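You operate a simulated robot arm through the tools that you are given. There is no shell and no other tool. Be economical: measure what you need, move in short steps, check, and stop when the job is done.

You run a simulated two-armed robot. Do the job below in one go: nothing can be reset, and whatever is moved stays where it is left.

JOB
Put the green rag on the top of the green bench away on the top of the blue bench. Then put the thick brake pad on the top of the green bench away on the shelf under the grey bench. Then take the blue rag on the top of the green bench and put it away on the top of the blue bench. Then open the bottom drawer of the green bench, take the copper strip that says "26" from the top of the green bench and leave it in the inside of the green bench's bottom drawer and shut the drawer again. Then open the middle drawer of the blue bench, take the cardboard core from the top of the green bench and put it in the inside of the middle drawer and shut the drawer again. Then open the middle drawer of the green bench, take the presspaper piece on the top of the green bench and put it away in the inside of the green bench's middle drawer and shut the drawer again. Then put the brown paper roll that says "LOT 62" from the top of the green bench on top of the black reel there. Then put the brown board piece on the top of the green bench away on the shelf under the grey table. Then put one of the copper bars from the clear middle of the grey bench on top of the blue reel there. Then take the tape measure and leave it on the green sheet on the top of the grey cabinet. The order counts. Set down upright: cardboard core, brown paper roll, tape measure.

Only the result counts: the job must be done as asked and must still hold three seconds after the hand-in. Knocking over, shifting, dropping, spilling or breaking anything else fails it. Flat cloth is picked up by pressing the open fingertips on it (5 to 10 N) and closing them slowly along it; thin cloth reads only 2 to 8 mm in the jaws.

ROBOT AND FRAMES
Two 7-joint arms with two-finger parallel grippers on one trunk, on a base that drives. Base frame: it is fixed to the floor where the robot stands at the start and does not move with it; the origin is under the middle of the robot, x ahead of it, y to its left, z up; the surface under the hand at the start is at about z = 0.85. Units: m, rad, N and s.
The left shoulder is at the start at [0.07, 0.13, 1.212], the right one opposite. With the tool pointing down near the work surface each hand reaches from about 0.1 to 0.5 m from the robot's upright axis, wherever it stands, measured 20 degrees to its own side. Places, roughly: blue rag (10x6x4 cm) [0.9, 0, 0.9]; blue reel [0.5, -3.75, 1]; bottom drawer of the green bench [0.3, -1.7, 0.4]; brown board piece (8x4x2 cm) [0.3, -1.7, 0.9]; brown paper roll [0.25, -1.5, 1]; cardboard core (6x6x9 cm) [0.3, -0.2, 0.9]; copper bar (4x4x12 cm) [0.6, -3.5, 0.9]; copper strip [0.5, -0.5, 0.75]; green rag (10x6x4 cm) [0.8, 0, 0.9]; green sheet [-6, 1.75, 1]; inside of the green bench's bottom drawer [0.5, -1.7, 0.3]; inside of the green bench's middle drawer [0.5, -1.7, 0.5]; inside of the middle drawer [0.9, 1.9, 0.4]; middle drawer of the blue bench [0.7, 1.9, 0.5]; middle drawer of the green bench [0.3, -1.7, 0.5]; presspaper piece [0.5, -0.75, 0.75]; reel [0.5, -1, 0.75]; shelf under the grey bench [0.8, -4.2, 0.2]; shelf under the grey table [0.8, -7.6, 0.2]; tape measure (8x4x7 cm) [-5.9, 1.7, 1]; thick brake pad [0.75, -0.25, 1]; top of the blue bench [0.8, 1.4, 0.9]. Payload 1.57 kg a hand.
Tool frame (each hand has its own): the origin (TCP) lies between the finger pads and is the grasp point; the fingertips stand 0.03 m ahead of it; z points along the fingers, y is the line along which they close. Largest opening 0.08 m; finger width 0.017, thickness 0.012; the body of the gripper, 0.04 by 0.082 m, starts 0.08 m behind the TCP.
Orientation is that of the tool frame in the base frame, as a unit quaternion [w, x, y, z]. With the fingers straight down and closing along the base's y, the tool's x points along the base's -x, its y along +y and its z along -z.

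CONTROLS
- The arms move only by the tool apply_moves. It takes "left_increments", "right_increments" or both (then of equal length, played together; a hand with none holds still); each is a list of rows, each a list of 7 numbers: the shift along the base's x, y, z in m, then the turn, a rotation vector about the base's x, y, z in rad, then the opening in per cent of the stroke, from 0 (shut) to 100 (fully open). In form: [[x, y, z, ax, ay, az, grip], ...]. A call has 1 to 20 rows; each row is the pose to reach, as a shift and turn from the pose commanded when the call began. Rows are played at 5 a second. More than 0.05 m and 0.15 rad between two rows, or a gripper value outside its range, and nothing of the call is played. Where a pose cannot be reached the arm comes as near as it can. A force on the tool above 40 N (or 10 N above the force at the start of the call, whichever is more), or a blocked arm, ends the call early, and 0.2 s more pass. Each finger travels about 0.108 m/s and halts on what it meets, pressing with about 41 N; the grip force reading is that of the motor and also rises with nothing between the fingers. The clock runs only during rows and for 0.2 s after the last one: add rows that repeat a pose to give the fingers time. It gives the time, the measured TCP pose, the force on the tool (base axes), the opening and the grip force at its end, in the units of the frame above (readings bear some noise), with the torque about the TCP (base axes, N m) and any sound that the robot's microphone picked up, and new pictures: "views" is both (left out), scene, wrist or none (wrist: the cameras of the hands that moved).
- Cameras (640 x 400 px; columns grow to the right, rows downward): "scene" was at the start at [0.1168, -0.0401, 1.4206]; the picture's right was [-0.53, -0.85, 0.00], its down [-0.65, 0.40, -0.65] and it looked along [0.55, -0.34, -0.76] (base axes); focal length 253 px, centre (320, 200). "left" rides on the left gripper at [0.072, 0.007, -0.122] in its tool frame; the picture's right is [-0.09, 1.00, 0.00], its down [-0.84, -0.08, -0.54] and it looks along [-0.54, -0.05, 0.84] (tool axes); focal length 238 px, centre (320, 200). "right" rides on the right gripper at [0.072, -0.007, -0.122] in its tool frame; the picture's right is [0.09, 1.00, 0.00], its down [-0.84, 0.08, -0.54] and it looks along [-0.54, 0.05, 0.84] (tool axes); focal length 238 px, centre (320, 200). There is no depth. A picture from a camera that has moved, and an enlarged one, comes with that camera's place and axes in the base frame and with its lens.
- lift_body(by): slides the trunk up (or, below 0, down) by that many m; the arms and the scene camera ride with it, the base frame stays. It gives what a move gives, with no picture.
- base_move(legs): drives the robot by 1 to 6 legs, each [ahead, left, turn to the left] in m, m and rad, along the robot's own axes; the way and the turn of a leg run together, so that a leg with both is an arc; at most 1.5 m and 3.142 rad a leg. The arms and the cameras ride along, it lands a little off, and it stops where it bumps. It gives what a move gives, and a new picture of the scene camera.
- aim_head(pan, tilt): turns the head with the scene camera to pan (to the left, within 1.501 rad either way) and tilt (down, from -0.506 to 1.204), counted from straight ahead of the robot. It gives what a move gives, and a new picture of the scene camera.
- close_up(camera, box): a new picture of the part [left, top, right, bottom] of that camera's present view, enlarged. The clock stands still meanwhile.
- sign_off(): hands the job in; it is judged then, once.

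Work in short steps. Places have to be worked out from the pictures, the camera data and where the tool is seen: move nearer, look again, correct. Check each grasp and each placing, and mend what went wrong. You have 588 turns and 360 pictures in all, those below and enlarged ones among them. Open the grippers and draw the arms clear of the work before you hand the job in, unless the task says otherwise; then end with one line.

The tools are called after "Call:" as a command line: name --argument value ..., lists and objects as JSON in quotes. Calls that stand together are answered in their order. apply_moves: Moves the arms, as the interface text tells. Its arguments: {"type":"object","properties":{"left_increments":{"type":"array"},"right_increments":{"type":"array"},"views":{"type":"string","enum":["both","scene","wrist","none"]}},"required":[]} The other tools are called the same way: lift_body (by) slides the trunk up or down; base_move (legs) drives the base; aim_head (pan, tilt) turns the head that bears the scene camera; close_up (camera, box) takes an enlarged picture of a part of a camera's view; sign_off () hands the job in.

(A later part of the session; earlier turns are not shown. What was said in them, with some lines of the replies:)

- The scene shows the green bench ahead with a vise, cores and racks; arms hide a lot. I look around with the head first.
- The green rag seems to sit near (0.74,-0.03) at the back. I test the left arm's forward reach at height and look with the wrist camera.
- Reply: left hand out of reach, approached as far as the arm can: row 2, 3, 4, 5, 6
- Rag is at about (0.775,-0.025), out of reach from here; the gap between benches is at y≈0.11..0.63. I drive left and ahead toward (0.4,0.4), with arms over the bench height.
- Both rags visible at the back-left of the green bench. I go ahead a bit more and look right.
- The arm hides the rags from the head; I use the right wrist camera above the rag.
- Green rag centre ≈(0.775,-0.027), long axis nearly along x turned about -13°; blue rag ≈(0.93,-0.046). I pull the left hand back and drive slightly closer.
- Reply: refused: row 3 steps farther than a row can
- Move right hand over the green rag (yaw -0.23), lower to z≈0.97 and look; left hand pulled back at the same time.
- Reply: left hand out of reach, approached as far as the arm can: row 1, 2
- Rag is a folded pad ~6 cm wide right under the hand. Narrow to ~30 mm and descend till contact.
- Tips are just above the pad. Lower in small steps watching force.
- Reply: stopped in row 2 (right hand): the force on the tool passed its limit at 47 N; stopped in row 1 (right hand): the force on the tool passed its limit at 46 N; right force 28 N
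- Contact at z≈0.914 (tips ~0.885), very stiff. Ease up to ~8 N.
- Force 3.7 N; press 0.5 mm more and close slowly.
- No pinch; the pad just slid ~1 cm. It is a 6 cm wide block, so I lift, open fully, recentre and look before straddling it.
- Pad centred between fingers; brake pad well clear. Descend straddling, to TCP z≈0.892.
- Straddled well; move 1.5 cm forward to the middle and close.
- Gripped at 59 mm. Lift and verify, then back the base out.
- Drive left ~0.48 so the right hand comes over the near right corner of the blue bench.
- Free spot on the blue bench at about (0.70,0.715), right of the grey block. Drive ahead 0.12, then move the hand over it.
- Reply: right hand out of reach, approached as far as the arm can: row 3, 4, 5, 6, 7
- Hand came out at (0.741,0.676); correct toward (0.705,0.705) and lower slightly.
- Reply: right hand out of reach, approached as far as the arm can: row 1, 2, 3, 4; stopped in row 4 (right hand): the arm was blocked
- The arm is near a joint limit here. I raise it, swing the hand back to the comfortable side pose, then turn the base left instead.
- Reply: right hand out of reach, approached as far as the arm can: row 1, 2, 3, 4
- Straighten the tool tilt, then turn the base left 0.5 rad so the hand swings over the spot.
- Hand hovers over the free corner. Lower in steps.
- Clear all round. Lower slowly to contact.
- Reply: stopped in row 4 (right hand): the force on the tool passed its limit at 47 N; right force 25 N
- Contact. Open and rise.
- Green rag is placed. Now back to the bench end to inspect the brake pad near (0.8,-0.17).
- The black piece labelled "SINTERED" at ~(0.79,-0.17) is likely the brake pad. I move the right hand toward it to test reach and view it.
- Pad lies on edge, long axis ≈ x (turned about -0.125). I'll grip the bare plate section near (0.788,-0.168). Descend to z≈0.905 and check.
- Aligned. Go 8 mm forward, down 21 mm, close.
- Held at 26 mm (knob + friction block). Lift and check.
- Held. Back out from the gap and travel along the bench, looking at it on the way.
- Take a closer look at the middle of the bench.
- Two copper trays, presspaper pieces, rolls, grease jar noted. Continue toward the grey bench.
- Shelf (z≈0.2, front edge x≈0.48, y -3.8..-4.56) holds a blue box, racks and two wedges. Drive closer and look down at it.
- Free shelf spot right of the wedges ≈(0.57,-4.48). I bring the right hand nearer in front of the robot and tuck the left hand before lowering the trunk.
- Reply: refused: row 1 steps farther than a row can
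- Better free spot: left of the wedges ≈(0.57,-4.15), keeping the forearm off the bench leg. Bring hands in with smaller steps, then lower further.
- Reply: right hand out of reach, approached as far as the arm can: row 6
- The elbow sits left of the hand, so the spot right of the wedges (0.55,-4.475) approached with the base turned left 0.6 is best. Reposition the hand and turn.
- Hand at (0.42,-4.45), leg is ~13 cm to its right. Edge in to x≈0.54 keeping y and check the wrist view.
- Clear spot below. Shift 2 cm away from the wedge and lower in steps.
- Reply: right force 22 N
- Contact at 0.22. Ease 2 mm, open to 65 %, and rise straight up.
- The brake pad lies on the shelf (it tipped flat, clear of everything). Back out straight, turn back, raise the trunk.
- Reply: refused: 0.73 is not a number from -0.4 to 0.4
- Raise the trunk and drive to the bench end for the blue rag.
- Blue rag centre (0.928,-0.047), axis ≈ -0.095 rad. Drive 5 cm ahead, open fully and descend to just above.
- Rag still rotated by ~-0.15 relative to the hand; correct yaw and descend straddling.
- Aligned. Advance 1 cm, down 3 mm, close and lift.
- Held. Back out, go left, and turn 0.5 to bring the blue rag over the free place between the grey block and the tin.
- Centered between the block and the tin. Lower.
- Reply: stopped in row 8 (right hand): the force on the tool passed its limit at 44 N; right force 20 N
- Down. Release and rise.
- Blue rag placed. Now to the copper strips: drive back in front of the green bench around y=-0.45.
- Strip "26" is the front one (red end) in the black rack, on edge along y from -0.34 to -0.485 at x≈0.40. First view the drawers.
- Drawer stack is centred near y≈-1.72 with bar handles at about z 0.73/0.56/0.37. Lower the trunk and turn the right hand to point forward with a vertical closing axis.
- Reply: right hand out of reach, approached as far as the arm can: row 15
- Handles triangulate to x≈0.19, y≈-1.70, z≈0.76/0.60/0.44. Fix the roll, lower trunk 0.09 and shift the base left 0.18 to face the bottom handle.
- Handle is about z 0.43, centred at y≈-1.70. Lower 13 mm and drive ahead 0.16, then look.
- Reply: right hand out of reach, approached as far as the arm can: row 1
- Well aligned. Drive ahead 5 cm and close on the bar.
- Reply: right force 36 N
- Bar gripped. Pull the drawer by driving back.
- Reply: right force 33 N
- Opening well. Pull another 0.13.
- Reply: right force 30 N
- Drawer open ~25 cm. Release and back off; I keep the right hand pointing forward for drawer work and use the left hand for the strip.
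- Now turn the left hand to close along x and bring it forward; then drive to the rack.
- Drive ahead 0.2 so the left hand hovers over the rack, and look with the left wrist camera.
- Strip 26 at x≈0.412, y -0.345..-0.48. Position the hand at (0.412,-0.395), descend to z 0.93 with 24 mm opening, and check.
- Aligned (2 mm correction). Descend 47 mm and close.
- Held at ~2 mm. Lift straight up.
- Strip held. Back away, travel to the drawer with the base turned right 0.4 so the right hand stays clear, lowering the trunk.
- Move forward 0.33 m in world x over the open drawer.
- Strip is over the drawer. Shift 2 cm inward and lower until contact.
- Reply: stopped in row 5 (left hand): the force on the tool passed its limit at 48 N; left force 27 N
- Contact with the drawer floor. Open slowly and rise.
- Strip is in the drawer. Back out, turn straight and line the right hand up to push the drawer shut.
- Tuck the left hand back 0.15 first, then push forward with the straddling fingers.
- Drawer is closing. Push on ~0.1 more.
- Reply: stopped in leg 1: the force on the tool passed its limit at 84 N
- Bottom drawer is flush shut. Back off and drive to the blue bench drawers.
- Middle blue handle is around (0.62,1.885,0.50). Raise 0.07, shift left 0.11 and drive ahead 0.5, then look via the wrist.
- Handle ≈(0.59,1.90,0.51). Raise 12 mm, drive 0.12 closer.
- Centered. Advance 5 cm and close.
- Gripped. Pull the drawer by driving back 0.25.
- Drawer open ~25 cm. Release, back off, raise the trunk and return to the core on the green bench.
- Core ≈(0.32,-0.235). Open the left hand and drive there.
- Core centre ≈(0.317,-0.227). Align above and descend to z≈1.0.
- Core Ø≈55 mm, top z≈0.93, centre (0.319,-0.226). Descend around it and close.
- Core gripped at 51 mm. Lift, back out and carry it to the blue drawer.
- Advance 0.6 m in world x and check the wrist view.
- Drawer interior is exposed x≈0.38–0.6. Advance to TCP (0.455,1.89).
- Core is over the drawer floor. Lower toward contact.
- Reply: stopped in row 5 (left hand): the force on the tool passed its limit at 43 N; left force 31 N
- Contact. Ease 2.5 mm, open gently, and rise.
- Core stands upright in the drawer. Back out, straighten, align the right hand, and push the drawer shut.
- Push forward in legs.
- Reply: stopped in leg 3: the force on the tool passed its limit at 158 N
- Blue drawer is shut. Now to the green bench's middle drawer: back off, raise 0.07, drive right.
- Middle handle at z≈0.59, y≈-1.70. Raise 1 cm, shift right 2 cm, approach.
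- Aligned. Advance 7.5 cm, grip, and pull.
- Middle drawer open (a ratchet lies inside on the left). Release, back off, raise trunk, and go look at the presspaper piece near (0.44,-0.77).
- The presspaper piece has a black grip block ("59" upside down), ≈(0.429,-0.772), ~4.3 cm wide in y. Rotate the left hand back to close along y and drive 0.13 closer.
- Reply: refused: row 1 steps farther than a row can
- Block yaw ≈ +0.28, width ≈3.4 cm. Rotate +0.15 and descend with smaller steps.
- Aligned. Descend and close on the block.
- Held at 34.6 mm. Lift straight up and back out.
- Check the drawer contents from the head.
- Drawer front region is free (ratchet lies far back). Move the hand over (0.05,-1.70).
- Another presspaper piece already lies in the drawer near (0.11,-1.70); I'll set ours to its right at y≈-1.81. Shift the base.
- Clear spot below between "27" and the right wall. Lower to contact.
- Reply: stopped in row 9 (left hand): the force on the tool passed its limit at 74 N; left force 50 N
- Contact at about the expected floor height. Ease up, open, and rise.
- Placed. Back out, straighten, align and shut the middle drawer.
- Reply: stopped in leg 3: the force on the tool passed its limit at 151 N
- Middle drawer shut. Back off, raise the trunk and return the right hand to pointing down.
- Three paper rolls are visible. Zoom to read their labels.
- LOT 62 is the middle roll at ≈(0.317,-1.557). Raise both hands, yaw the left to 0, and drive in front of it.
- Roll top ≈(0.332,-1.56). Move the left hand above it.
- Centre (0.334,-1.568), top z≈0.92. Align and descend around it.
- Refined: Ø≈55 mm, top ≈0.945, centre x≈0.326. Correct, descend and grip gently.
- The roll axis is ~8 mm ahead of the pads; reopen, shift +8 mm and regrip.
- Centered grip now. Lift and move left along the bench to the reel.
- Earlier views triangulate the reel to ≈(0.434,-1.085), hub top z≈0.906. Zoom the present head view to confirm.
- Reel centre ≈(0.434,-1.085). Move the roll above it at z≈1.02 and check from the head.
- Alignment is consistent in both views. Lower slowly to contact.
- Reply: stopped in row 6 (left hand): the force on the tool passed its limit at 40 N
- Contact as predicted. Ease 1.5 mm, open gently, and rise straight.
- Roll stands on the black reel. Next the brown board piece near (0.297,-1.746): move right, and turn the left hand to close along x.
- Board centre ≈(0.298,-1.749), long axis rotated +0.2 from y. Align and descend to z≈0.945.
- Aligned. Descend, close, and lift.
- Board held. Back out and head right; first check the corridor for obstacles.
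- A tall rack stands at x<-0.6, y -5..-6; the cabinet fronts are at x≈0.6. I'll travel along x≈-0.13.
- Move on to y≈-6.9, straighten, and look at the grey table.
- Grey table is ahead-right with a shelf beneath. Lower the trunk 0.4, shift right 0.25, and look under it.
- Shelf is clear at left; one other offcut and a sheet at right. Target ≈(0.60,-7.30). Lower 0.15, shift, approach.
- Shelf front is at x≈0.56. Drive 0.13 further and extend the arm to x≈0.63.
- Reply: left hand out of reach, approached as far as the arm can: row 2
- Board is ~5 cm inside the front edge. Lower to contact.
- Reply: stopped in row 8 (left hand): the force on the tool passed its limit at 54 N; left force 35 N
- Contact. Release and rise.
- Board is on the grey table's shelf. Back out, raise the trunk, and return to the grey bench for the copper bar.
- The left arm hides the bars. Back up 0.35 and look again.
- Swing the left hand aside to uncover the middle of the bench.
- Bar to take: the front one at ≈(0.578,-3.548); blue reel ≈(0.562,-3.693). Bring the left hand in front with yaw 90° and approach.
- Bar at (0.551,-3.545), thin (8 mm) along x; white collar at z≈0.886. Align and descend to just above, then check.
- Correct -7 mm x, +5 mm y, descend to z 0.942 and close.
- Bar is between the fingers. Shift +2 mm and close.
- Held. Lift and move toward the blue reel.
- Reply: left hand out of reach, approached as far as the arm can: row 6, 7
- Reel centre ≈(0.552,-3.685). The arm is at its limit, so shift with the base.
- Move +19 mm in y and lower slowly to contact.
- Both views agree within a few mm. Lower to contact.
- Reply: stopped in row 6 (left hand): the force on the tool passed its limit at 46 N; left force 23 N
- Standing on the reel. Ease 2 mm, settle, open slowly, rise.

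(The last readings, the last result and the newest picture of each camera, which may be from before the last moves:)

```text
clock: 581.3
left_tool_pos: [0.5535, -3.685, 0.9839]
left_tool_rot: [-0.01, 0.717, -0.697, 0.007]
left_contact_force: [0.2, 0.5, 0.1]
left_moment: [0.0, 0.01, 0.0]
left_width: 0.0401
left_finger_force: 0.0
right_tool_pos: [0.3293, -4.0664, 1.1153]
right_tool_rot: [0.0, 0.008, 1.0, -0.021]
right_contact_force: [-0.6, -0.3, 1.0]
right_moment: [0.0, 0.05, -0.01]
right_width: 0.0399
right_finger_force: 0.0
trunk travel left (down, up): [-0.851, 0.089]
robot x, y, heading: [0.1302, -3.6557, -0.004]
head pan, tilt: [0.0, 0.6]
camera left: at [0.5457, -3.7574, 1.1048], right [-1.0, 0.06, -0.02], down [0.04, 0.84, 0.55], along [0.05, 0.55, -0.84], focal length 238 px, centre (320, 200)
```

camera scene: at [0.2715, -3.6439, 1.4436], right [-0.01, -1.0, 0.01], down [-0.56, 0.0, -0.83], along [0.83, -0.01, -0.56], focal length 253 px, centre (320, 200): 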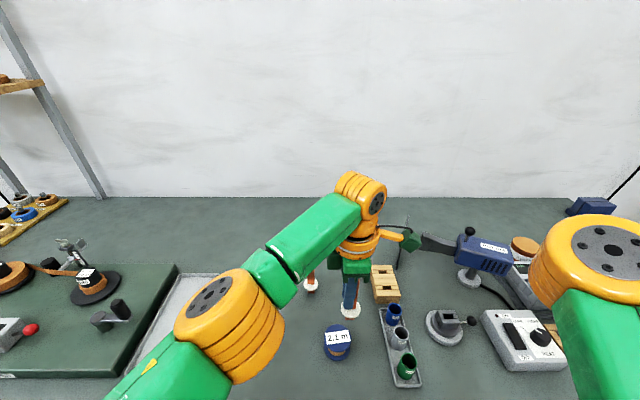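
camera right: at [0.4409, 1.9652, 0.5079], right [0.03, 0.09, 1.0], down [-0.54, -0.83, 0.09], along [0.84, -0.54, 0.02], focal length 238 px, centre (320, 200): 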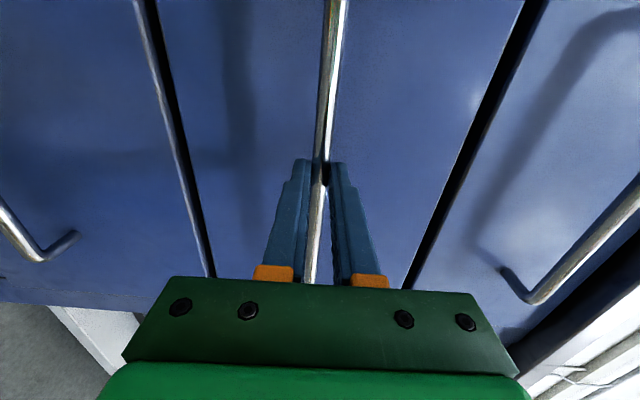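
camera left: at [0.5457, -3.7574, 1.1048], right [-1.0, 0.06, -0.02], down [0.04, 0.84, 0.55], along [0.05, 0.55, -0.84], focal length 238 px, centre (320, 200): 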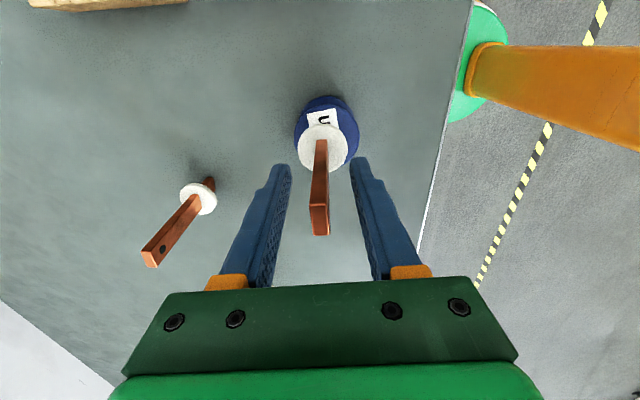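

Bar stands free between the fingers. Rise straight up.

Call:
apply_moves --left_increments '[[0, 0, 0.02, 0, 0, 0, 55], [0, 0, 0.05, 0, 0, 0, 55], [0, 0, 0.09, 0, 0, 0, 55], [-0.02, 0, 0.12, 0, 0, 0, 55]]' --views "wrist"

Call:
close_up --camera "scene" --box '[290, 270, 410, 390]'

```text
clock: 582.3
left_tool_pos: [0.534, -3.6837, 1.1044]
left_tool_rot: [-0.011, 0.718, -0.696, 0.007]
left_contact_force: [-0.7, 0.3, 0.0]
left_moment: [0.01, 0.0, 0.01]
left_width: 0.044
left_finger_force: 0.0
right_tool_pos: [0.3302, -4.0645, 1.1172]
right_tool_rot: [0.001, 0.008, 1.0, -0.021]
right_contact_force: [-0.7, 0.7, 0.3]
right_moment: [0.0, -0.01, 0.0]
right_width: 0.0396
right_finger_force: 0.1
trunk travel left (down, up): [-0.851, 0.089]
robot x, y, heading: [0.1365, -3.6528, -0.011]
head pan, tilt: [0.0, 0.6]
camera left: at [0.5253, -3.7554, 1.2256], right [-1.0, 0.06, -0.02], down [0.04, 0.84, 0.55], along [0.05, 0.55, -0.84], focal length 238 px, centre (320, 200)
```

left: 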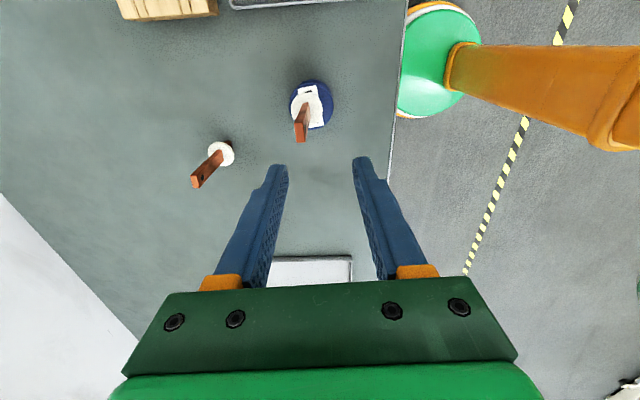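

```text
3.33 times, centred on (350, 330) of scene
camera zoom: at [0.2722, -3.6524, 1.4435], right [-0.01, -1.0, 0.0], down [-0.56, 0.0, -0.83], along [0.83, -0.01, -0.56], focal length 843 px, centre (220, -233)
```

zoom: 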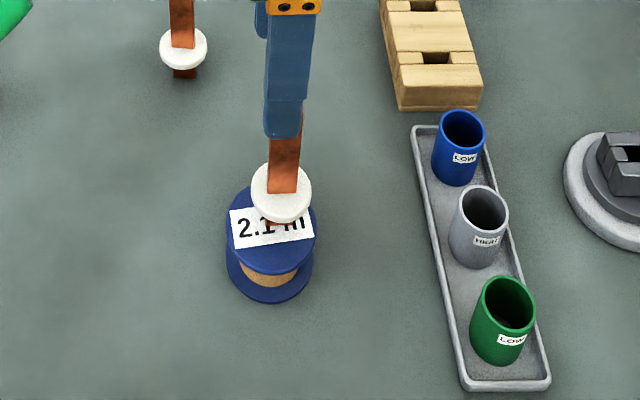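

Bar stands on the blue reel. Now back out, and drive back toward the open floor to find the grey cabinet near (-6,1.75).

Call:
base_move --legs '[[-0.65, 0, 0.011], [0, 1.4, 0], [0, 1.4, 0], [0, 0, 1.57]]'

Call:
base_move --legs '[[0, 0, 1.57]]'

Call:
aim_head --pan 0.0 --tilt 0.25

```text
clock: 602.8
left_tool_pos: [-0.59, -0.4898, 1.103]
left_tool_rot: [-0.013, 1.0, 0.026, -0.003]
left_contact_force: [-0.7, 0.3, 0.6]
left_moment: [-0.01, 0.02, 0.0]
left_width: 0.0442
left_finger_force: 0.0
right_tool_pos: [-0.2034, -0.6849, 1.1156]
right_tool_rot: [-0.015, 0.71, -0.704, 0.015]
right_contact_force: [0.5, 0.4, -0.7]
right_moment: [-0.02, -0.03, 0.0]
right_width: 0.0401
right_finger_force: 0.1
trunk travel left (down, up): [-0.851, 0.089]
robot x, y, heading: [-0.6113, -0.89, 1.591]
head pan, tilt: [0.0, 0.6]
camera scene: at [-0.6133, -0.7505, 1.4434], right [1.0, 0.02, 0.0], down [0.01, -0.56, -0.83], along [-0.01, 0.82, -0.56], focal length 253 px, centre (320, 200)
```

scene: 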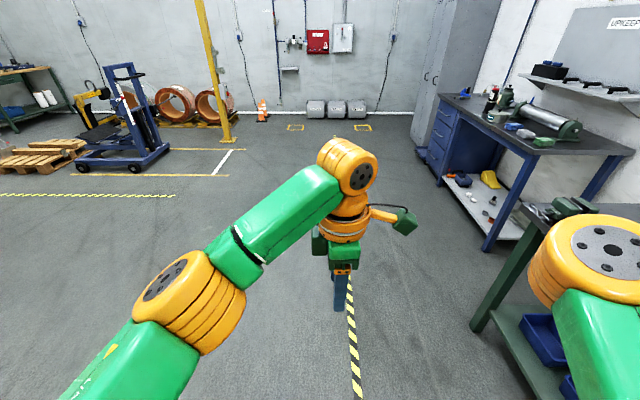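

```text
clock: 607.1
left_tool_pos: [-1.0126, -0.8768, 1.104]
left_tool_rot: [-0.007, 0.68, 0.733, -0.011]
left_contact_force: [0.4, -0.3, 0.5]
left_moment: [-0.02, -0.01, -0.01]
left_width: 0.0441
left_finger_force: 0.0
right_tool_pos: [-0.8268, -0.4861, 1.1147]
right_tool_rot: [-0.02, 1.0, 0.015, -0.001]
right_contact_force: [0.2, -0.3, 0.3]
right_moment: [0.02, 0.01, -0.04]
right_width: 0.0405
right_finger_force: 0.1
trunk travel left (down, up): [-0.851, 0.089]
robot x, y, heading: [-0.6167, -0.8877, -3.103]
head pan, tilt: [0.0, 0.6]
camera scene: at [-0.7499, -0.894, 1.4434], right [-0.04, 1.0, 0.0], down [0.56, 0.02, -0.83], along [-0.82, -0.03, -0.56], focal length 253 px, centre (320, 200)
```

scene: 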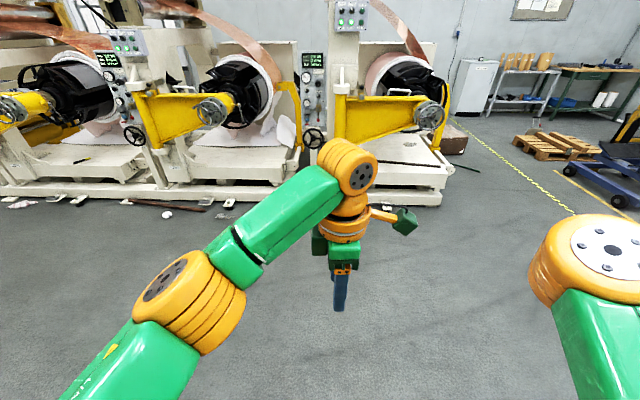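

```text
clock: 607.9
left_tool_pos: [-1.0132, -0.877, 1.1023]
left_tool_rot: [-0.007, 0.68, 0.733, -0.01]
left_contact_force: [-1.0, 0.1, -0.1]
left_moment: [0.03, 0.01, 0.0]
left_width: 0.0437
left_finger_force: 0.0
right_tool_pos: [-0.8273, -0.4861, 1.1156]
right_tool_rot: [-0.02, 1.0, 0.015, 0.0]
right_contact_force: [-0.5, 0.0, 0.1]
right_moment: [0.01, -0.01, 0.01]
right_width: 0.0398
right_finger_force: 0.0
trunk travel left (down, up): [-0.851, 0.089]
robot x, y, heading: [-0.6122, -0.888, -3.102]
head pan, tilt: [0.0, 0.25]
camera scene: at [-0.755, -0.8945, 1.4756], right [-0.04, 1.0, 0.0], down [0.25, 0.01, -0.97], along [-0.97, -0.04, -0.25], focal length 253 px, centre (320, 200)
```

scene: 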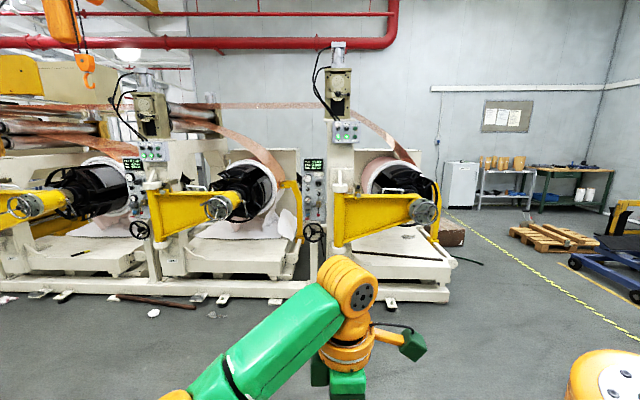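

Grey cabinet is at about (-6,1.8), top z≈0.92. Path: y≈1.4 corridor between the machine/brown box and the pallet.

Call:
base_move --legs '[[0, -1.15, -0.04], [0, -1.15, 0], [1.2, 0, 0]]'

```text
clock: 624.7
left_tool_pos: [-2.2379, 1.4097, 1.1044]
left_tool_rot: [-0.006, 0.698, 0.716, -0.011]
left_contact_force: [-0.3, 0.3, 0.5]
left_moment: [-0.03, 0.02, -0.04]
left_width: 0.044
left_finger_force: 0.0
right_tool_pos: [-2.0327, 1.7914, 1.1154]
right_tool_rot: [-0.021, 1.0, -0.01, 0.0]
right_contact_force: [-0.2, -0.5, -0.3]
right_moment: [-0.01, 0.01, -0.02]
right_width: 0.0399
right_finger_force: 0.1
trunk travel left (down, up): [-0.851, 0.089]
robot x, y, heading: [-1.8381, 1.3795, 3.131]
head pan, tilt: [0.0, 0.25]
camera scene: at [-1.9812, 1.3794, 1.4757], right [0.01, 1.0, 0.0], down [0.25, 0.0, -0.97], along [-0.97, 0.01, -0.25], focal length 253 px, centre (320, 200)
```

scene: 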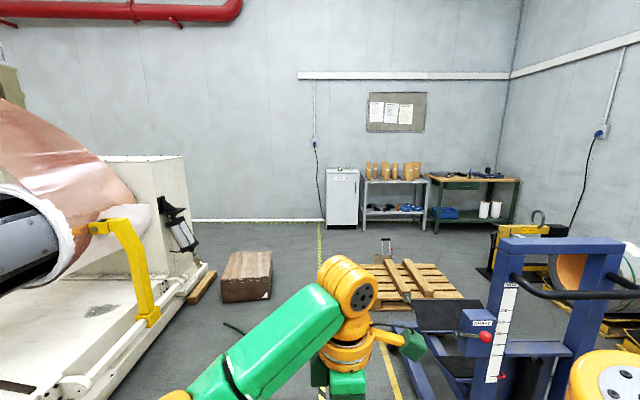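

Corridor is clear (y 0.95–1.9). Advance 2.6 m.

Call:
base_move --legs '[[1.4, -0.03, 0.01], [1.3, 0, 0]]'

Call:
aim_head --pan -0.1 --tilt 0.45

```text
clock: 637.8
left_tool_pos: [-4.9413, 1.3545, 1.1033]
left_tool_rot: [-0.006, 0.675, 0.737, -0.011]
left_contact_force: [0.1, 0.1, -0.1]
left_moment: [-0.03, -0.05, 0.0]
left_width: 0.044
left_finger_force: 0.2
right_tool_pos: [-4.759, 1.7464, 1.1158]
right_tool_rot: [-0.021, 1.0, 0.022, -0.001]
right_contact_force: [-0.2, 1.2, 0.0]
right_moment: [-0.01, -0.02, 0.0]
right_width: 0.0401
right_finger_force: 0.0
trunk travel left (down, up): [-0.851, 0.089]
robot x, y, heading: [-4.542, 1.3449, -3.095]
head pan, tilt: [0.0, 0.25]
camera scene: at [-4.6825, 1.3393, 1.4757], right [-0.05, 1.0, 0.0], down [0.25, 0.01, -0.97], along [-0.97, -0.05, -0.25], focal length 253 px, centre (320, 200)
```

scene: 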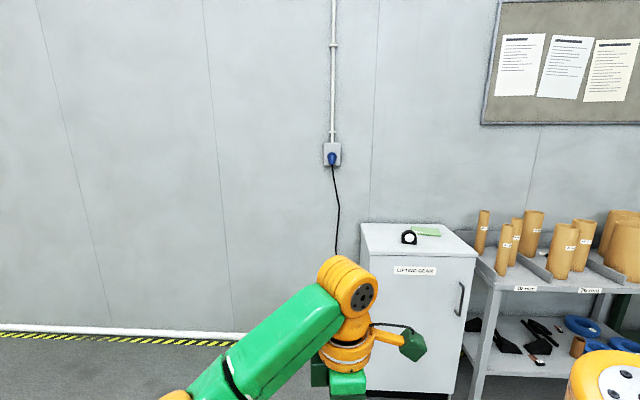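

```text
clock: 638.5
left_tool_pos: [-4.9404, 1.3538, 1.1041]
left_tool_rot: [-0.006, 0.675, 0.737, -0.01]
left_contact_force: [-0.1, 0.0, 0.4]
left_moment: [-0.02, 0.02, 0.02]
left_width: 0.0438
left_finger_force: 0.0
right_tool_pos: [-4.7597, 1.7481, 1.1157]
right_tool_rot: [-0.02, 1.0, 0.021, 0.0]
right_contact_force: [-0.6, -0.3, -0.4]
right_moment: [-0.01, 0.0, -0.02]
right_width: 0.04
right_finger_force: 0.0
trunk travel left (down, up): [-0.851, 0.089]
robot x, y, heading: [-4.5396, 1.3469, -3.091]
head pan, tilt: [-0.099, 0.45]
camera scene: at [-4.6819, 1.3485, 1.457], right [0.05, 1.0, 0.0], down [0.43, -0.02, -0.9], along [-0.9, 0.04, -0.43], focal length 253 px, centre (320, 200)
```

scene: 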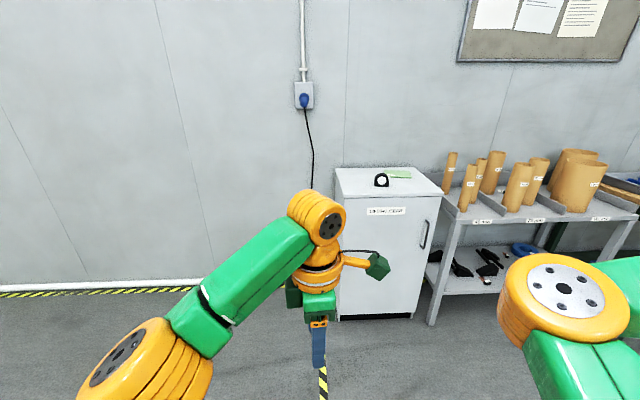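

Tape measure ≈(-6.04,1.76), green sheet just behind-right. I'll use the right hand with the base turned left 0.5 at about (-5.6,1.52). Approach first to x≈-5.45.

Call:
base_move --legs '[[0.9, -0.13, -0.05], [0, 0, 0.5]]'

Call:
aim_head --pan -0.6 --tilt 0.6

Call:
close_up --camera "right" --box '[0, 0, 640, 400]'

```text
clock: 644.8
left_tool_pos: [-5.8128, 1.2919, 1.1041]
left_tool_rot: [-0.004, 0.497, 0.867, -0.012]
left_contact_force: [-0.6, 0.0, 0.6]
left_moment: [-0.03, 0.0, 0.01]
left_width: 0.044
left_finger_force: 0.0
right_tool_pos: [-5.8175, 1.7247, 1.1156]
right_tool_rot: [-0.02, 0.97, 0.24, -0.005]
right_contact_force: [0.2, -0.4, -0.8]
right_moment: [-0.02, 0.01, 0.0]
right_width: 0.0401
right_finger_force: 0.1
trunk travel left (down, up): [-0.851, 0.089]
robot x, y, heading: [-5.4453, 1.452, -2.648]
head pan, tilt: [-0.099, 0.45]
camera scene: at [-5.5763, 1.3985, 1.457], right [-0.39, 0.92, 0.0], down [0.4, 0.17, -0.9], along [-0.83, -0.35, -0.44], focal length 253 px, centre (320, 200)
```

scene: 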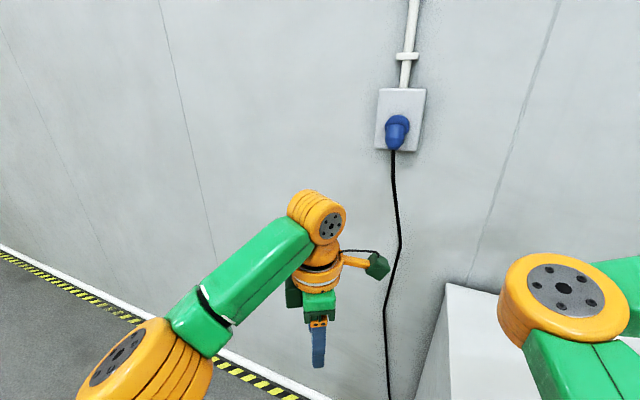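

```text
clock: 645.7
left_tool_pos: [-5.8132, 1.2918, 1.1039]
left_tool_rot: [-0.004, 0.497, 0.867, -0.012]
left_contact_force: [0.6, 0.1, -0.1]
left_moment: [-0.01, -0.01, -0.02]
left_width: 0.044
left_finger_force: 0.2
right_tool_pos: [-5.8182, 1.724, 1.1146]
right_tool_rot: [-0.02, 0.97, 0.24, -0.006]
right_contact_force: [0.1, -0.4, 1.1]
right_moment: [-0.04, -0.02, -0.01]
right_width: 0.0401
right_finger_force: 0.1
trunk travel left (down, up): [-0.851, 0.089]
robot x, y, heading: [-5.4435, 1.4561, -2.651]
head pan, tilt: [-0.6, 0.6]
camera scene: at [-5.5791, 1.4421, 1.4435], right [0.1, 0.99, 0.0], down [0.56, -0.06, -0.83], along [-0.82, 0.09, -0.56], focal length 253 px, centre (320, 200)
```

scene: 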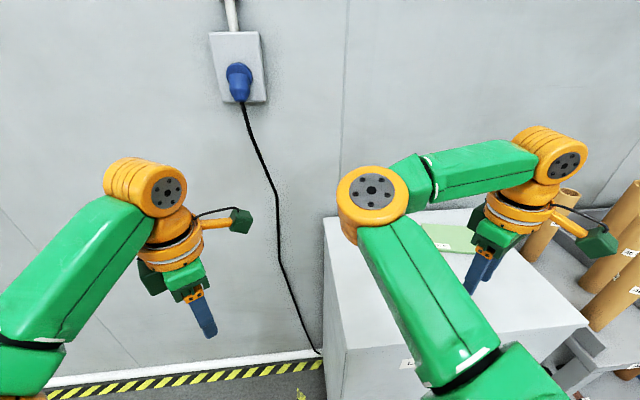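

```text
1.00 times, centred on (320, 200) of right (not enlarged: the box is as wide or as high as the picture)
camera zoom: at [-5.755, 1.7594, 1.2371], right [0.55, -0.84, -0.04], down [-0.69, -0.48, 0.54], along [-0.47, -0.27, -0.84], focal length 238 px, centre (320, 200)
```

zoom: 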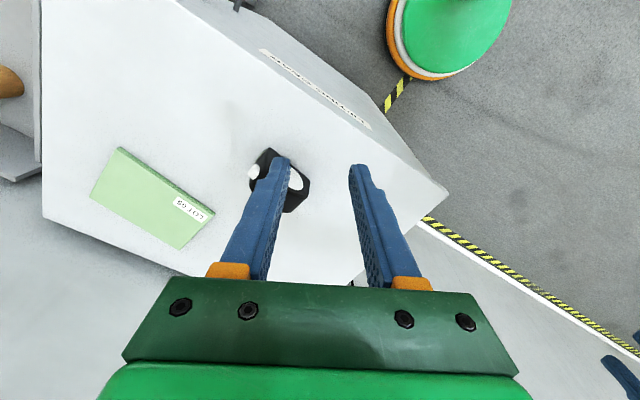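

Tape measure ≈(-5.92,1.735), sheet centre ≈(-6.07,1.88), top z≈0.945. Open the gripper and zoom on the tape.

Call:
apply_moves --right_increments '[[0.02, -0.02, 0.01, 0, 0, 0, 70], [0.03, -0.02, 0.02, 0, 0, 0, 90]]' --views "none"

Call:
close_up --camera "right" --box '[180, 100, 400, 240]'

```text
clock: 646.3
left_tool_pos: [-5.8127, 1.2921, 1.1045]
left_tool_rot: [-0.004, 0.496, 0.868, -0.012]
left_contact_force: [-0.5, 0.2, -0.1]
left_moment: [-0.01, 0.03, 0.0]
left_width: 0.0441
left_finger_force: 0.1
right_tool_pos: [-5.7888, 1.7045, 1.1369]
right_tool_rot: [-0.02, 0.97, 0.241, -0.006]
right_contact_force: [-0.9, -0.4, 0.4]
right_moment: [-0.03, 0.01, 0.0]
right_width: 0.0722
right_finger_force: 0.0
trunk travel left (down, up): [-0.851, 0.089]
robot x, y, heading: [-5.4482, 1.4573, -2.651]
head pan, tilt: [-0.6, 0.6]
```

```text
2.86 times, centred on (290, 170) of right
camera zoom: at [-5.7256, 1.7396, 1.2586], right [0.55, -0.84, -0.04], down [-0.69, -0.48, 0.54], along [-0.47, -0.27, -0.84], focal length 681 px, centre (406, 286)
```

zoom: 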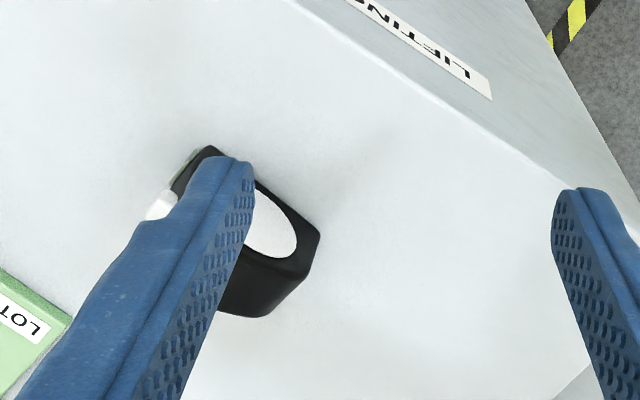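

The tape stands with its thin axis along x. Rotate the right hand +1.09 rad so it closes along x.

Call:
apply_moves --right_increments '[[-0.01, 0, 0, 0, 0, 0.14, 90], [-0.02, 0.005, 0, 0, 0, 0.28, 90], [-0.03, 0.01, 0, 0, 0, 0.42, 90], [-0.04, 0.01, 0, 0, 0, 0.56, 90], [-0.05, 0.01, 0, 0, 0, 0.7, 90], [-0.06, 0.01, 0, 0, 0, 0.84, 90], [-0.07, 0.01, 0, 0, 0, 0.98, 90], [-0.08, 0.01, 0, 0, 0, 1.086, 90]]' --views "wrist"

```text
clock: 648.1
left_tool_pos: [-5.8134, 1.2915, 1.1023]
left_tool_rot: [-0.003, 0.497, 0.868, -0.012]
left_contact_force: [-0.9, 0.1, 0.3]
left_moment: [-0.04, -0.04, 0.01]
left_width: 0.0438
left_finger_force: 0.1
right_tool_pos: [-5.8699, 1.7128, 1.1351]
right_tool_rot: [-0.015, 0.706, 0.708, -0.014]
right_contact_force: [-0.2, 0.2, 0.7]
right_moment: [0.02, 0.02, 0.02]
right_width: 0.0717
right_finger_force: 0.1
trunk travel left (down, up): [-0.851, 0.089]
robot x, y, heading: [-5.4503, 1.4545, -2.645]
head pan, tilt: [-0.6, 0.6]
camera right: at [-5.8715, 1.7855, 1.2564], right [0.99, 0.1, -0.04], down [0.1, -0.84, 0.54], along [0.02, -0.54, -0.84], focal length 238 px, centre (320, 200)
```

right: 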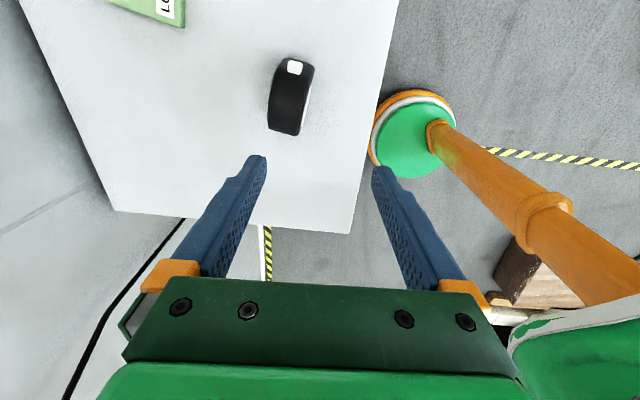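

Tape at ≈(-5.905,1.742), aligned. Move above and descend partway.

Call:
apply_moves --right_increments '[[-0.018, 0.015, 0, 0, 0, 0, 90], [-0.035, 0.029, -0.02, 0, 0, 0, 90], [-0.035, 0.029, -0.06, 0, 0, 0, 90]]' --views "wrist"

```text
clock: 648.9
left_tool_pos: [-5.8136, 1.2911, 1.1043]
left_tool_rot: [-0.003, 0.497, 0.868, -0.011]
left_contact_force: [0.3, -0.2, 0.0]
left_moment: [0.01, 0.0, 0.02]
left_width: 0.0441
left_finger_force: 0.1
right_tool_pos: [-5.9002, 1.7429, 1.0753]
right_tool_rot: [-0.014, 0.707, 0.707, -0.015]
right_contact_force: [0.1, 0.0, 0.2]
right_moment: [0.0, -0.02, -0.01]
right_width: 0.072
right_finger_force: 0.1
trunk travel left (down, up): [-0.851, 0.089]
robot x, y, heading: [-5.4493, 1.456, -2.647]
head pan, tilt: [-0.6, 0.6]
camera right: at [-5.9026, 1.8156, 1.1956], right [0.99, 0.09, -0.04], down [0.1, -0.84, 0.54], along [0.02, -0.54, -0.84], focal length 238 px, centre (320, 200)
```

right: 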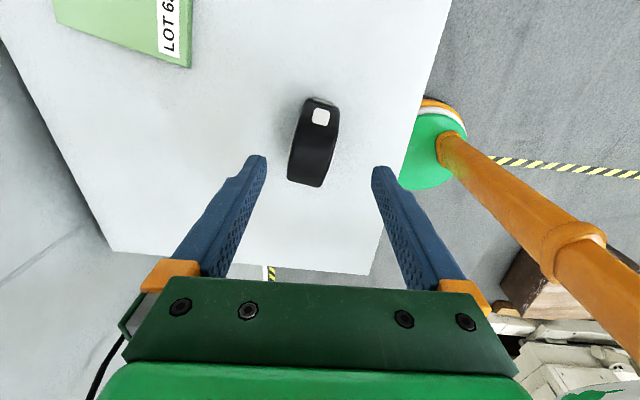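

Correct by (-9,+7 mm), rotate -0.05, descend to z≈0.985 and close.

Call:
apply_moves --right_increments '[[-0.009, 0.007, -0.01, 0, 0, -0.05, 90], [-0.009, 0.007, -0.05, 0, 0, -0.05, 90], [-0.009, 0.007, -0.085, 0, 0, -0.05, 90]]' --views "wrist"

```text
clock: 649.7
left_tool_pos: [-5.8126, 1.2918, 1.1028]
left_tool_rot: [-0.004, 0.497, 0.868, -0.013]
left_contact_force: [0.6, 0.1, 0.8]
left_moment: [-0.02, 0.02, -0.01]
left_width: 0.0441
left_finger_force: 0.2
right_tool_pos: [-5.9133, 1.753, 0.9892]
right_tool_rot: [-0.015, 0.724, 0.689, -0.015]
right_contact_force: [1.1, 0.2, 0.2]
right_moment: [-0.02, 0.0, -0.03]
right_width: 0.0722
right_finger_force: 0.0
trunk travel left (down, up): [-0.851, 0.089]
robot x, y, heading: [-5.4465, 1.4513, -2.645]
head pan, tilt: [-0.6, 0.6]
camera right: at [-5.9113, 1.8246, 1.111], right [1.0, 0.04, -0.04], down [0.06, -0.84, 0.54], along [-0.01, -0.54, -0.84], focal length 238 px, centre (320, 200)
```

right: 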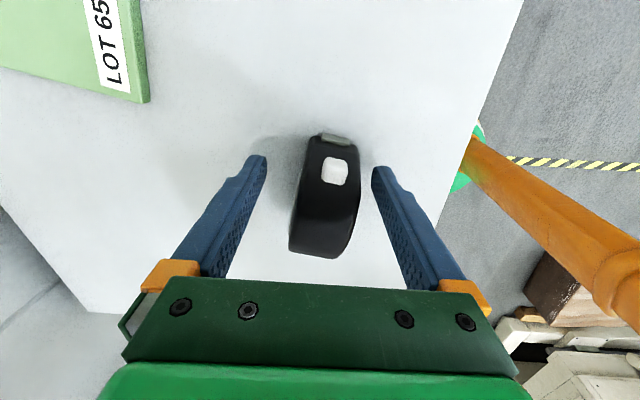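

Tape still ~0.12 rad off; rotate -0.12, then close gently.

Call:
apply_moves --right_increments '[[0, 0, 0, 0, 0, -0.12, 90], [0, 0, -0.004, 0, 0, -0.12, 70], [0, 0, -0.004, 0, 0, -0.12, 50], [0, 0, -0.004, 0, 0, -0.12, 30], [0, 0, -0.004, 0, 0, -0.12, 10], [0, 0, -0.004, 0, 0, -0.12, 10]]' --views "wrist"

```text
clock: 651.1
left_tool_pos: [-5.8129, 1.2916, 1.1043]
left_tool_rot: [-0.004, 0.497, 0.867, -0.012]
left_contact_force: [-0.8, -0.2, -0.4]
left_moment: [-0.01, 0.02, 0.0]
left_width: 0.044
left_finger_force: 0.1
right_tool_pos: [-5.9113, 1.7507, 0.9861]
right_tool_rot: [-0.017, 0.765, 0.644, -0.013]
right_contact_force: [1.4, 0.1, 0.6]
right_moment: [-0.05, -0.09, 0.04]
right_width: 0.0358
right_finger_force: 41.0
trunk travel left (down, up): [-0.851, 0.089]
robot x, y, heading: [-5.4488, 1.4545, -2.643]
head pan, tilt: [-0.6, 0.6]
camera right: at [-5.9009, 1.8224, 1.1082], right [1.0, -0.08, -0.04], down [-0.04, -0.84, 0.54], along [-0.08, -0.53, -0.84], focal length 238 px, centre (320, 200)
```

right: 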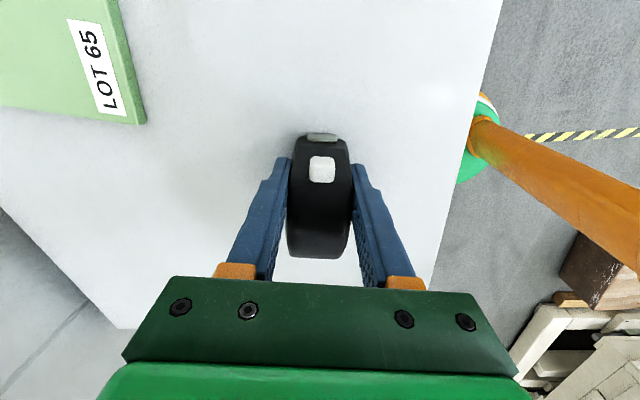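

Gripped (36 mm). Lift, and shift the base so the hand comes over the sheet centre ≈(-6.065,1.865).

Call:
apply_moves --right_increments '[[0, 0, 0.03, 0, 0, 0, 10], [0, 0, 0.07, 0, 0, 0, 10]]' --views "none"

Call:
base_move --legs '[[0.08, -0.17, 0]]'

Call:
close_up --camera "right" --box '[0, 0, 640, 400]'

```text
clock: 651.7
left_tool_pos: [-5.813, 1.2918, 1.1045]
left_tool_rot: [-0.004, 0.497, 0.868, -0.011]
left_contact_force: [-0.4, -0.3, 0.0]
left_moment: [-0.02, 0.02, 0.0]
left_width: 0.044
left_finger_force: 0.0
right_tool_pos: [-5.912, 1.7497, 1.0558]
right_tool_rot: [-0.015, 0.764, 0.645, -0.014]
right_contact_force: [-0.5, -0.4, -3.0]
right_moment: [0.04, 0.0, -0.02]
right_width: 0.0358
right_finger_force: 40.9
trunk travel left (down, up): [-0.851, 0.089]
robot x, y, heading: [-5.4497, 1.4549, -2.653]
head pan, tilt: [-0.6, 0.6]
```

```text
clock: 653.2
left_tool_pos: [-5.962, 1.397, 1.1046]
left_tool_rot: [-0.005, 0.495, 0.869, -0.01]
left_contact_force: [-1.0, 0.2, -0.8]
left_moment: [0.02, 0.02, 0.01]
left_width: 0.0443
left_finger_force: 0.2
right_tool_pos: [-6.064, 1.8531, 1.0571]
right_tool_rot: [-0.018, 0.763, 0.646, -0.014]
right_contact_force: [0.0, -1.6, -1.6]
right_moment: [0.04, 0.0, -0.01]
right_width: 0.0353
right_finger_force: 40.9
trunk travel left (down, up): [-0.851, 0.089]
robot x, y, heading: [-5.5984, 1.5645, -2.642]
head pan, tilt: [-0.6, 0.6]
camera scene: at [-5.7273, 1.5479, 1.4437], right [0.1, 0.99, 0.0], down [0.56, -0.06, -0.83], along [-0.82, 0.08, -0.56], focal length 253 px, centre (320, 200)
```

scene: 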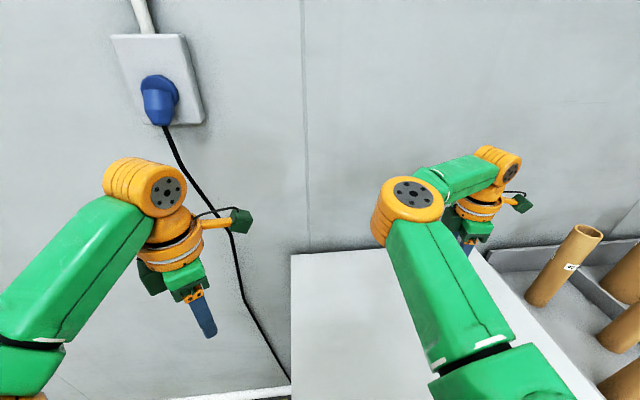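

```text
1.00 times, centred on (320, 200) of right (not enlarged: the box is as wide or as high as the picture)
camera zoom: at [-6.0536, 1.9251, 1.1782], right [1.0, -0.07, -0.04], down [-0.04, -0.84, 0.54], along [-0.07, -0.53, -0.84], focal length 238 px, centre (320, 200)
```

zoom: 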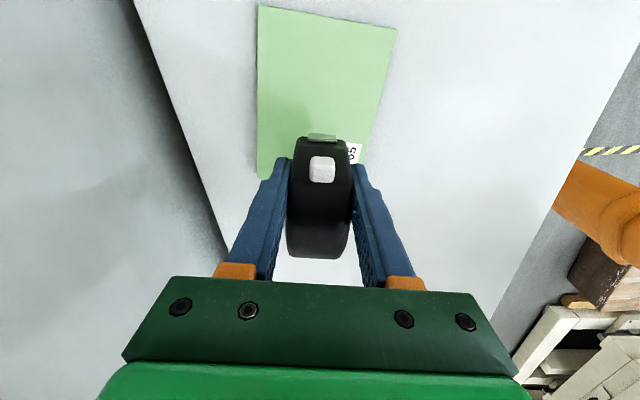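

Sheet centre ≈(-6.068,1.873). Shift +18 mm y and lower to contact.

Call:
apply_moves --right_increments '[[-0.002, 0.018, -0.01, 0, 0, 0, 10], [-0.002, 0.018, -0.035, 0, 0, 0, 10], [-0.002, 0.018, -0.045, 0, 0, 0, 10], [-0.002, 0.018, -0.052, 0, 0, 0, 10], [-0.002, 0.018, -0.058, 0, 0, 0, 10], [-0.002, 0.018, -0.064, 0, 0, 0, 10], [-0.002, 0.018, -0.07, 0, 0, 0, 10], [-0.002, 0.018, -0.076, 0, 0, 0, 10]]' --views "wrist"

```text
clock: 655.0
left_tool_pos: [-5.9559, 1.3946, 1.1065]
left_tool_rot: [-0.007, 0.494, 0.869, -0.011]
left_contact_force: [0.3, 0.2, -1.3]
left_moment: [0.0, 0.0, 0.03]
left_width: 0.0436
left_finger_force: 0.2
right_tool_pos: [-6.0614, 1.8707, 0.9846]
right_tool_rot: [-0.019, 0.762, 0.647, -0.014]
right_contact_force: [-1.9, 2.3, 36.2]
right_moment: [-0.3, -0.52, -0.04]
right_width: 0.0354
right_finger_force: 41.4
trunk travel left (down, up): [-0.851, 0.089]
robot x, y, heading: [-5.5969, 1.5634, -2.648]
head pan, tilt: [-0.6, 0.6]
camera right: at [-6.051, 1.9412, 1.1062], right [1.0, -0.07, -0.05], down [-0.03, -0.84, 0.54], along [-0.08, -0.53, -0.84], focal length 238 px, centre (320, 200)
```

right: 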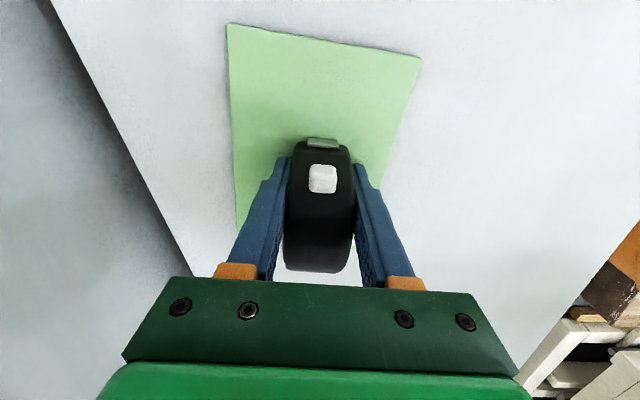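

On the sheet, centred. Ease 1.5 mm, open gently, and rise.

Call:
apply_moves --right_increments '[[0, 0, 0.003, 0, 0, 0, 10], [0, 0, 0.004, 0, 0, 0, 40], [0, 0, 0.004, 0, 0, 0, 50], [0, 0, 0.004, 0, 0, 0, 60], [0, 0, 0.004, 0, 0, 0, 75], [0, 0, 0.004, 0, 0, 0, 85], [0, 0, 0.03, 0, 0, 0, 85], [0, 0, 0.07, 0, 0, 0, 85], [0, 0, 0.12, 0, 0, 0, 85]]' --views "wrist"

```text
clock: 657.0
left_tool_pos: [-5.9611, 1.3985, 1.105]
left_tool_rot: [-0.003, 0.494, 0.869, -0.011]
left_contact_force: [0.3, -0.9, 0.3]
left_moment: [0.0, 0.01, 0.0]
left_width: 0.0437
left_finger_force: 0.0
right_tool_pos: [-6.0694, 1.8735, 1.1021]
right_tool_rot: [-0.017, 0.763, 0.646, -0.013]
right_contact_force: [0.6, -1.1, -0.8]
right_moment: [0.01, 0.0, 0.02]
right_width: 0.0679
right_finger_force: 0.1
trunk travel left (down, up): [-0.851, 0.089]
robot x, y, heading: [-5.5987, 1.5665, -2.647]
head pan, tilt: [-0.6, 0.6]
camera right: at [-6.0588, 1.9451, 1.223], right [1.0, -0.07, -0.04], down [-0.04, -0.84, 0.54], along [-0.07, -0.53, -0.84], focal length 238 px, centre (320, 200)
```

right: 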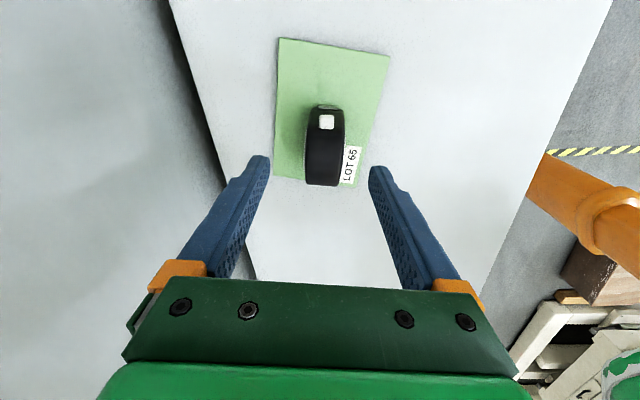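

Tape stands upright on the green sheet. Back the robot away and take a last look.

Call:
base_move --legs '[[-0.5, 0.15, 0]]'

Call:
aim_head --pan -0.55 --tilt 0.45

```text
clock: 660.0
left_tool_pos: [-5.4697, 1.4991, 1.1031]
left_tool_rot: [-0.004, 0.495, 0.869, -0.011]
left_contact_force: [0.1, -0.3, -0.5]
left_moment: [0.03, -0.03, -0.03]
left_width: 0.0439
left_finger_force: 0.1
right_tool_pos: [-5.5763, 1.9736, 1.0998]
right_tool_rot: [-0.016, 0.763, 0.647, -0.013]
right_contact_force: [0.5, 0.1, 0.3]
right_moment: [0.02, 0.01, 0.01]
right_width: 0.0679
right_finger_force: 0.1
trunk travel left (down, up): [-0.851, 0.089]
robot x, y, heading: [-5.1011, 1.6687, -2.638]
head pan, tilt: [-0.6, 0.6]
camera scene: at [-5.2365, 1.6504, 1.4432], right [0.1, 0.99, 0.0], down [0.56, -0.06, -0.82], along [-0.82, 0.08, -0.57], focal length 253 px, centre (320, 200)
```

scene: 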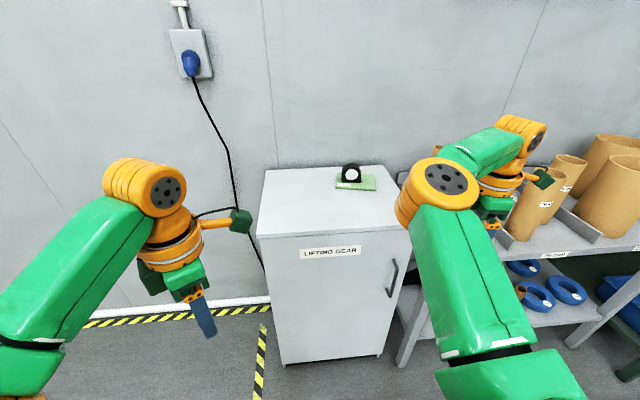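

```text
clock: 660.7
left_tool_pos: [-5.4669, 1.499, 1.1042]
left_tool_rot: [-0.004, 0.495, 0.869, -0.012]
left_contact_force: [-0.9, -0.6, 0.3]
left_moment: [0.01, -0.01, 0.0]
left_width: 0.0443
left_finger_force: 0.0
right_tool_pos: [-5.5752, 1.9755, 1.1014]
right_tool_rot: [-0.016, 0.762, 0.647, -0.014]
right_contact_force: [0.3, 0.4, -0.4]
right_moment: [-0.04, -0.05, 0.03]
right_width: 0.0682
right_finger_force: 0.1
trunk travel left (down, up): [-0.851, 0.089]
robot x, y, heading: [-5.1014, 1.6678, -2.64]
head pan, tilt: [-0.55, 0.45]
camera scene: at [-5.2385, 1.6465, 1.4569], right [0.05, 1.0, 0.0], down [0.44, -0.02, -0.9], along [-0.9, 0.04, -0.44], focal length 253 px, centre (320, 200)
```

scene: 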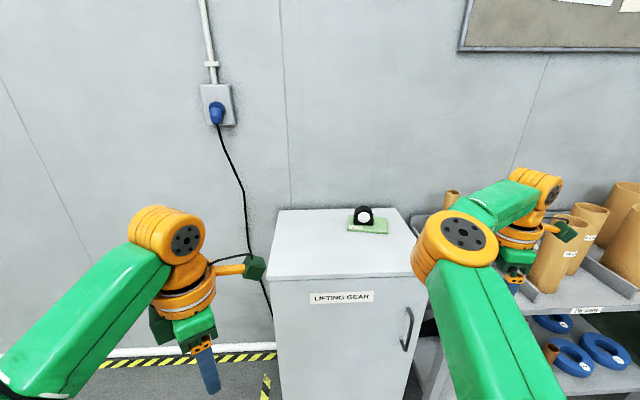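

The tape is upright on the sheet. Move clear of the rolls and hand in.

Call:
base_move --legs '[[-0.35, 0.2, 0]]'

Call:
sign_off

```text
clock: 663.2
left_tool_pos: [-5.0749, 1.4903, 1.1036]
left_tool_rot: [-0.004, 0.494, 0.869, -0.011]
left_contact_force: [-0.9, 0.2, -0.3]
left_moment: [-0.01, 0.03, 0.01]
left_width: 0.0439
left_finger_force: 0.1
right_tool_pos: [-5.1801, 1.9657, 1.0998]
right_tool_rot: [-0.014, 0.762, 0.647, -0.013]
right_contact_force: [0.0, -0.6, 1.0]
right_moment: [0.03, -0.03, 0.03]
right_width: 0.068
right_finger_force: 0.0
trunk travel left (down, up): [-0.851, 0.089]
robot x, y, heading: [-4.7081, 1.6556, -2.639]
head pan, tilt: [-0.55, 0.45]
camera scene: at [-4.8466, 1.638, 1.4567], right [0.05, 1.0, 0.0], down [0.44, -0.02, -0.9], along [-0.9, 0.04, -0.44], focal length 253 px, centre (320, 200)
```

scene: 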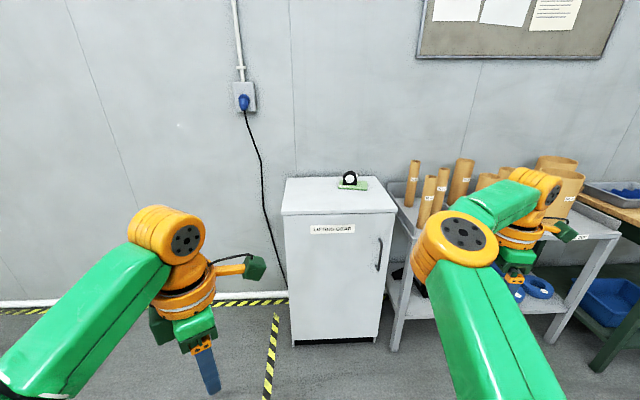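

```text
The job is handed in.
```

I did all ten steps in the order asked and handed the job in with the arms clear; the brake pad tipped over flat when I let go of it on the shelf, and I did not re-open the blue drawer to check that the core is still upright after shutting it.
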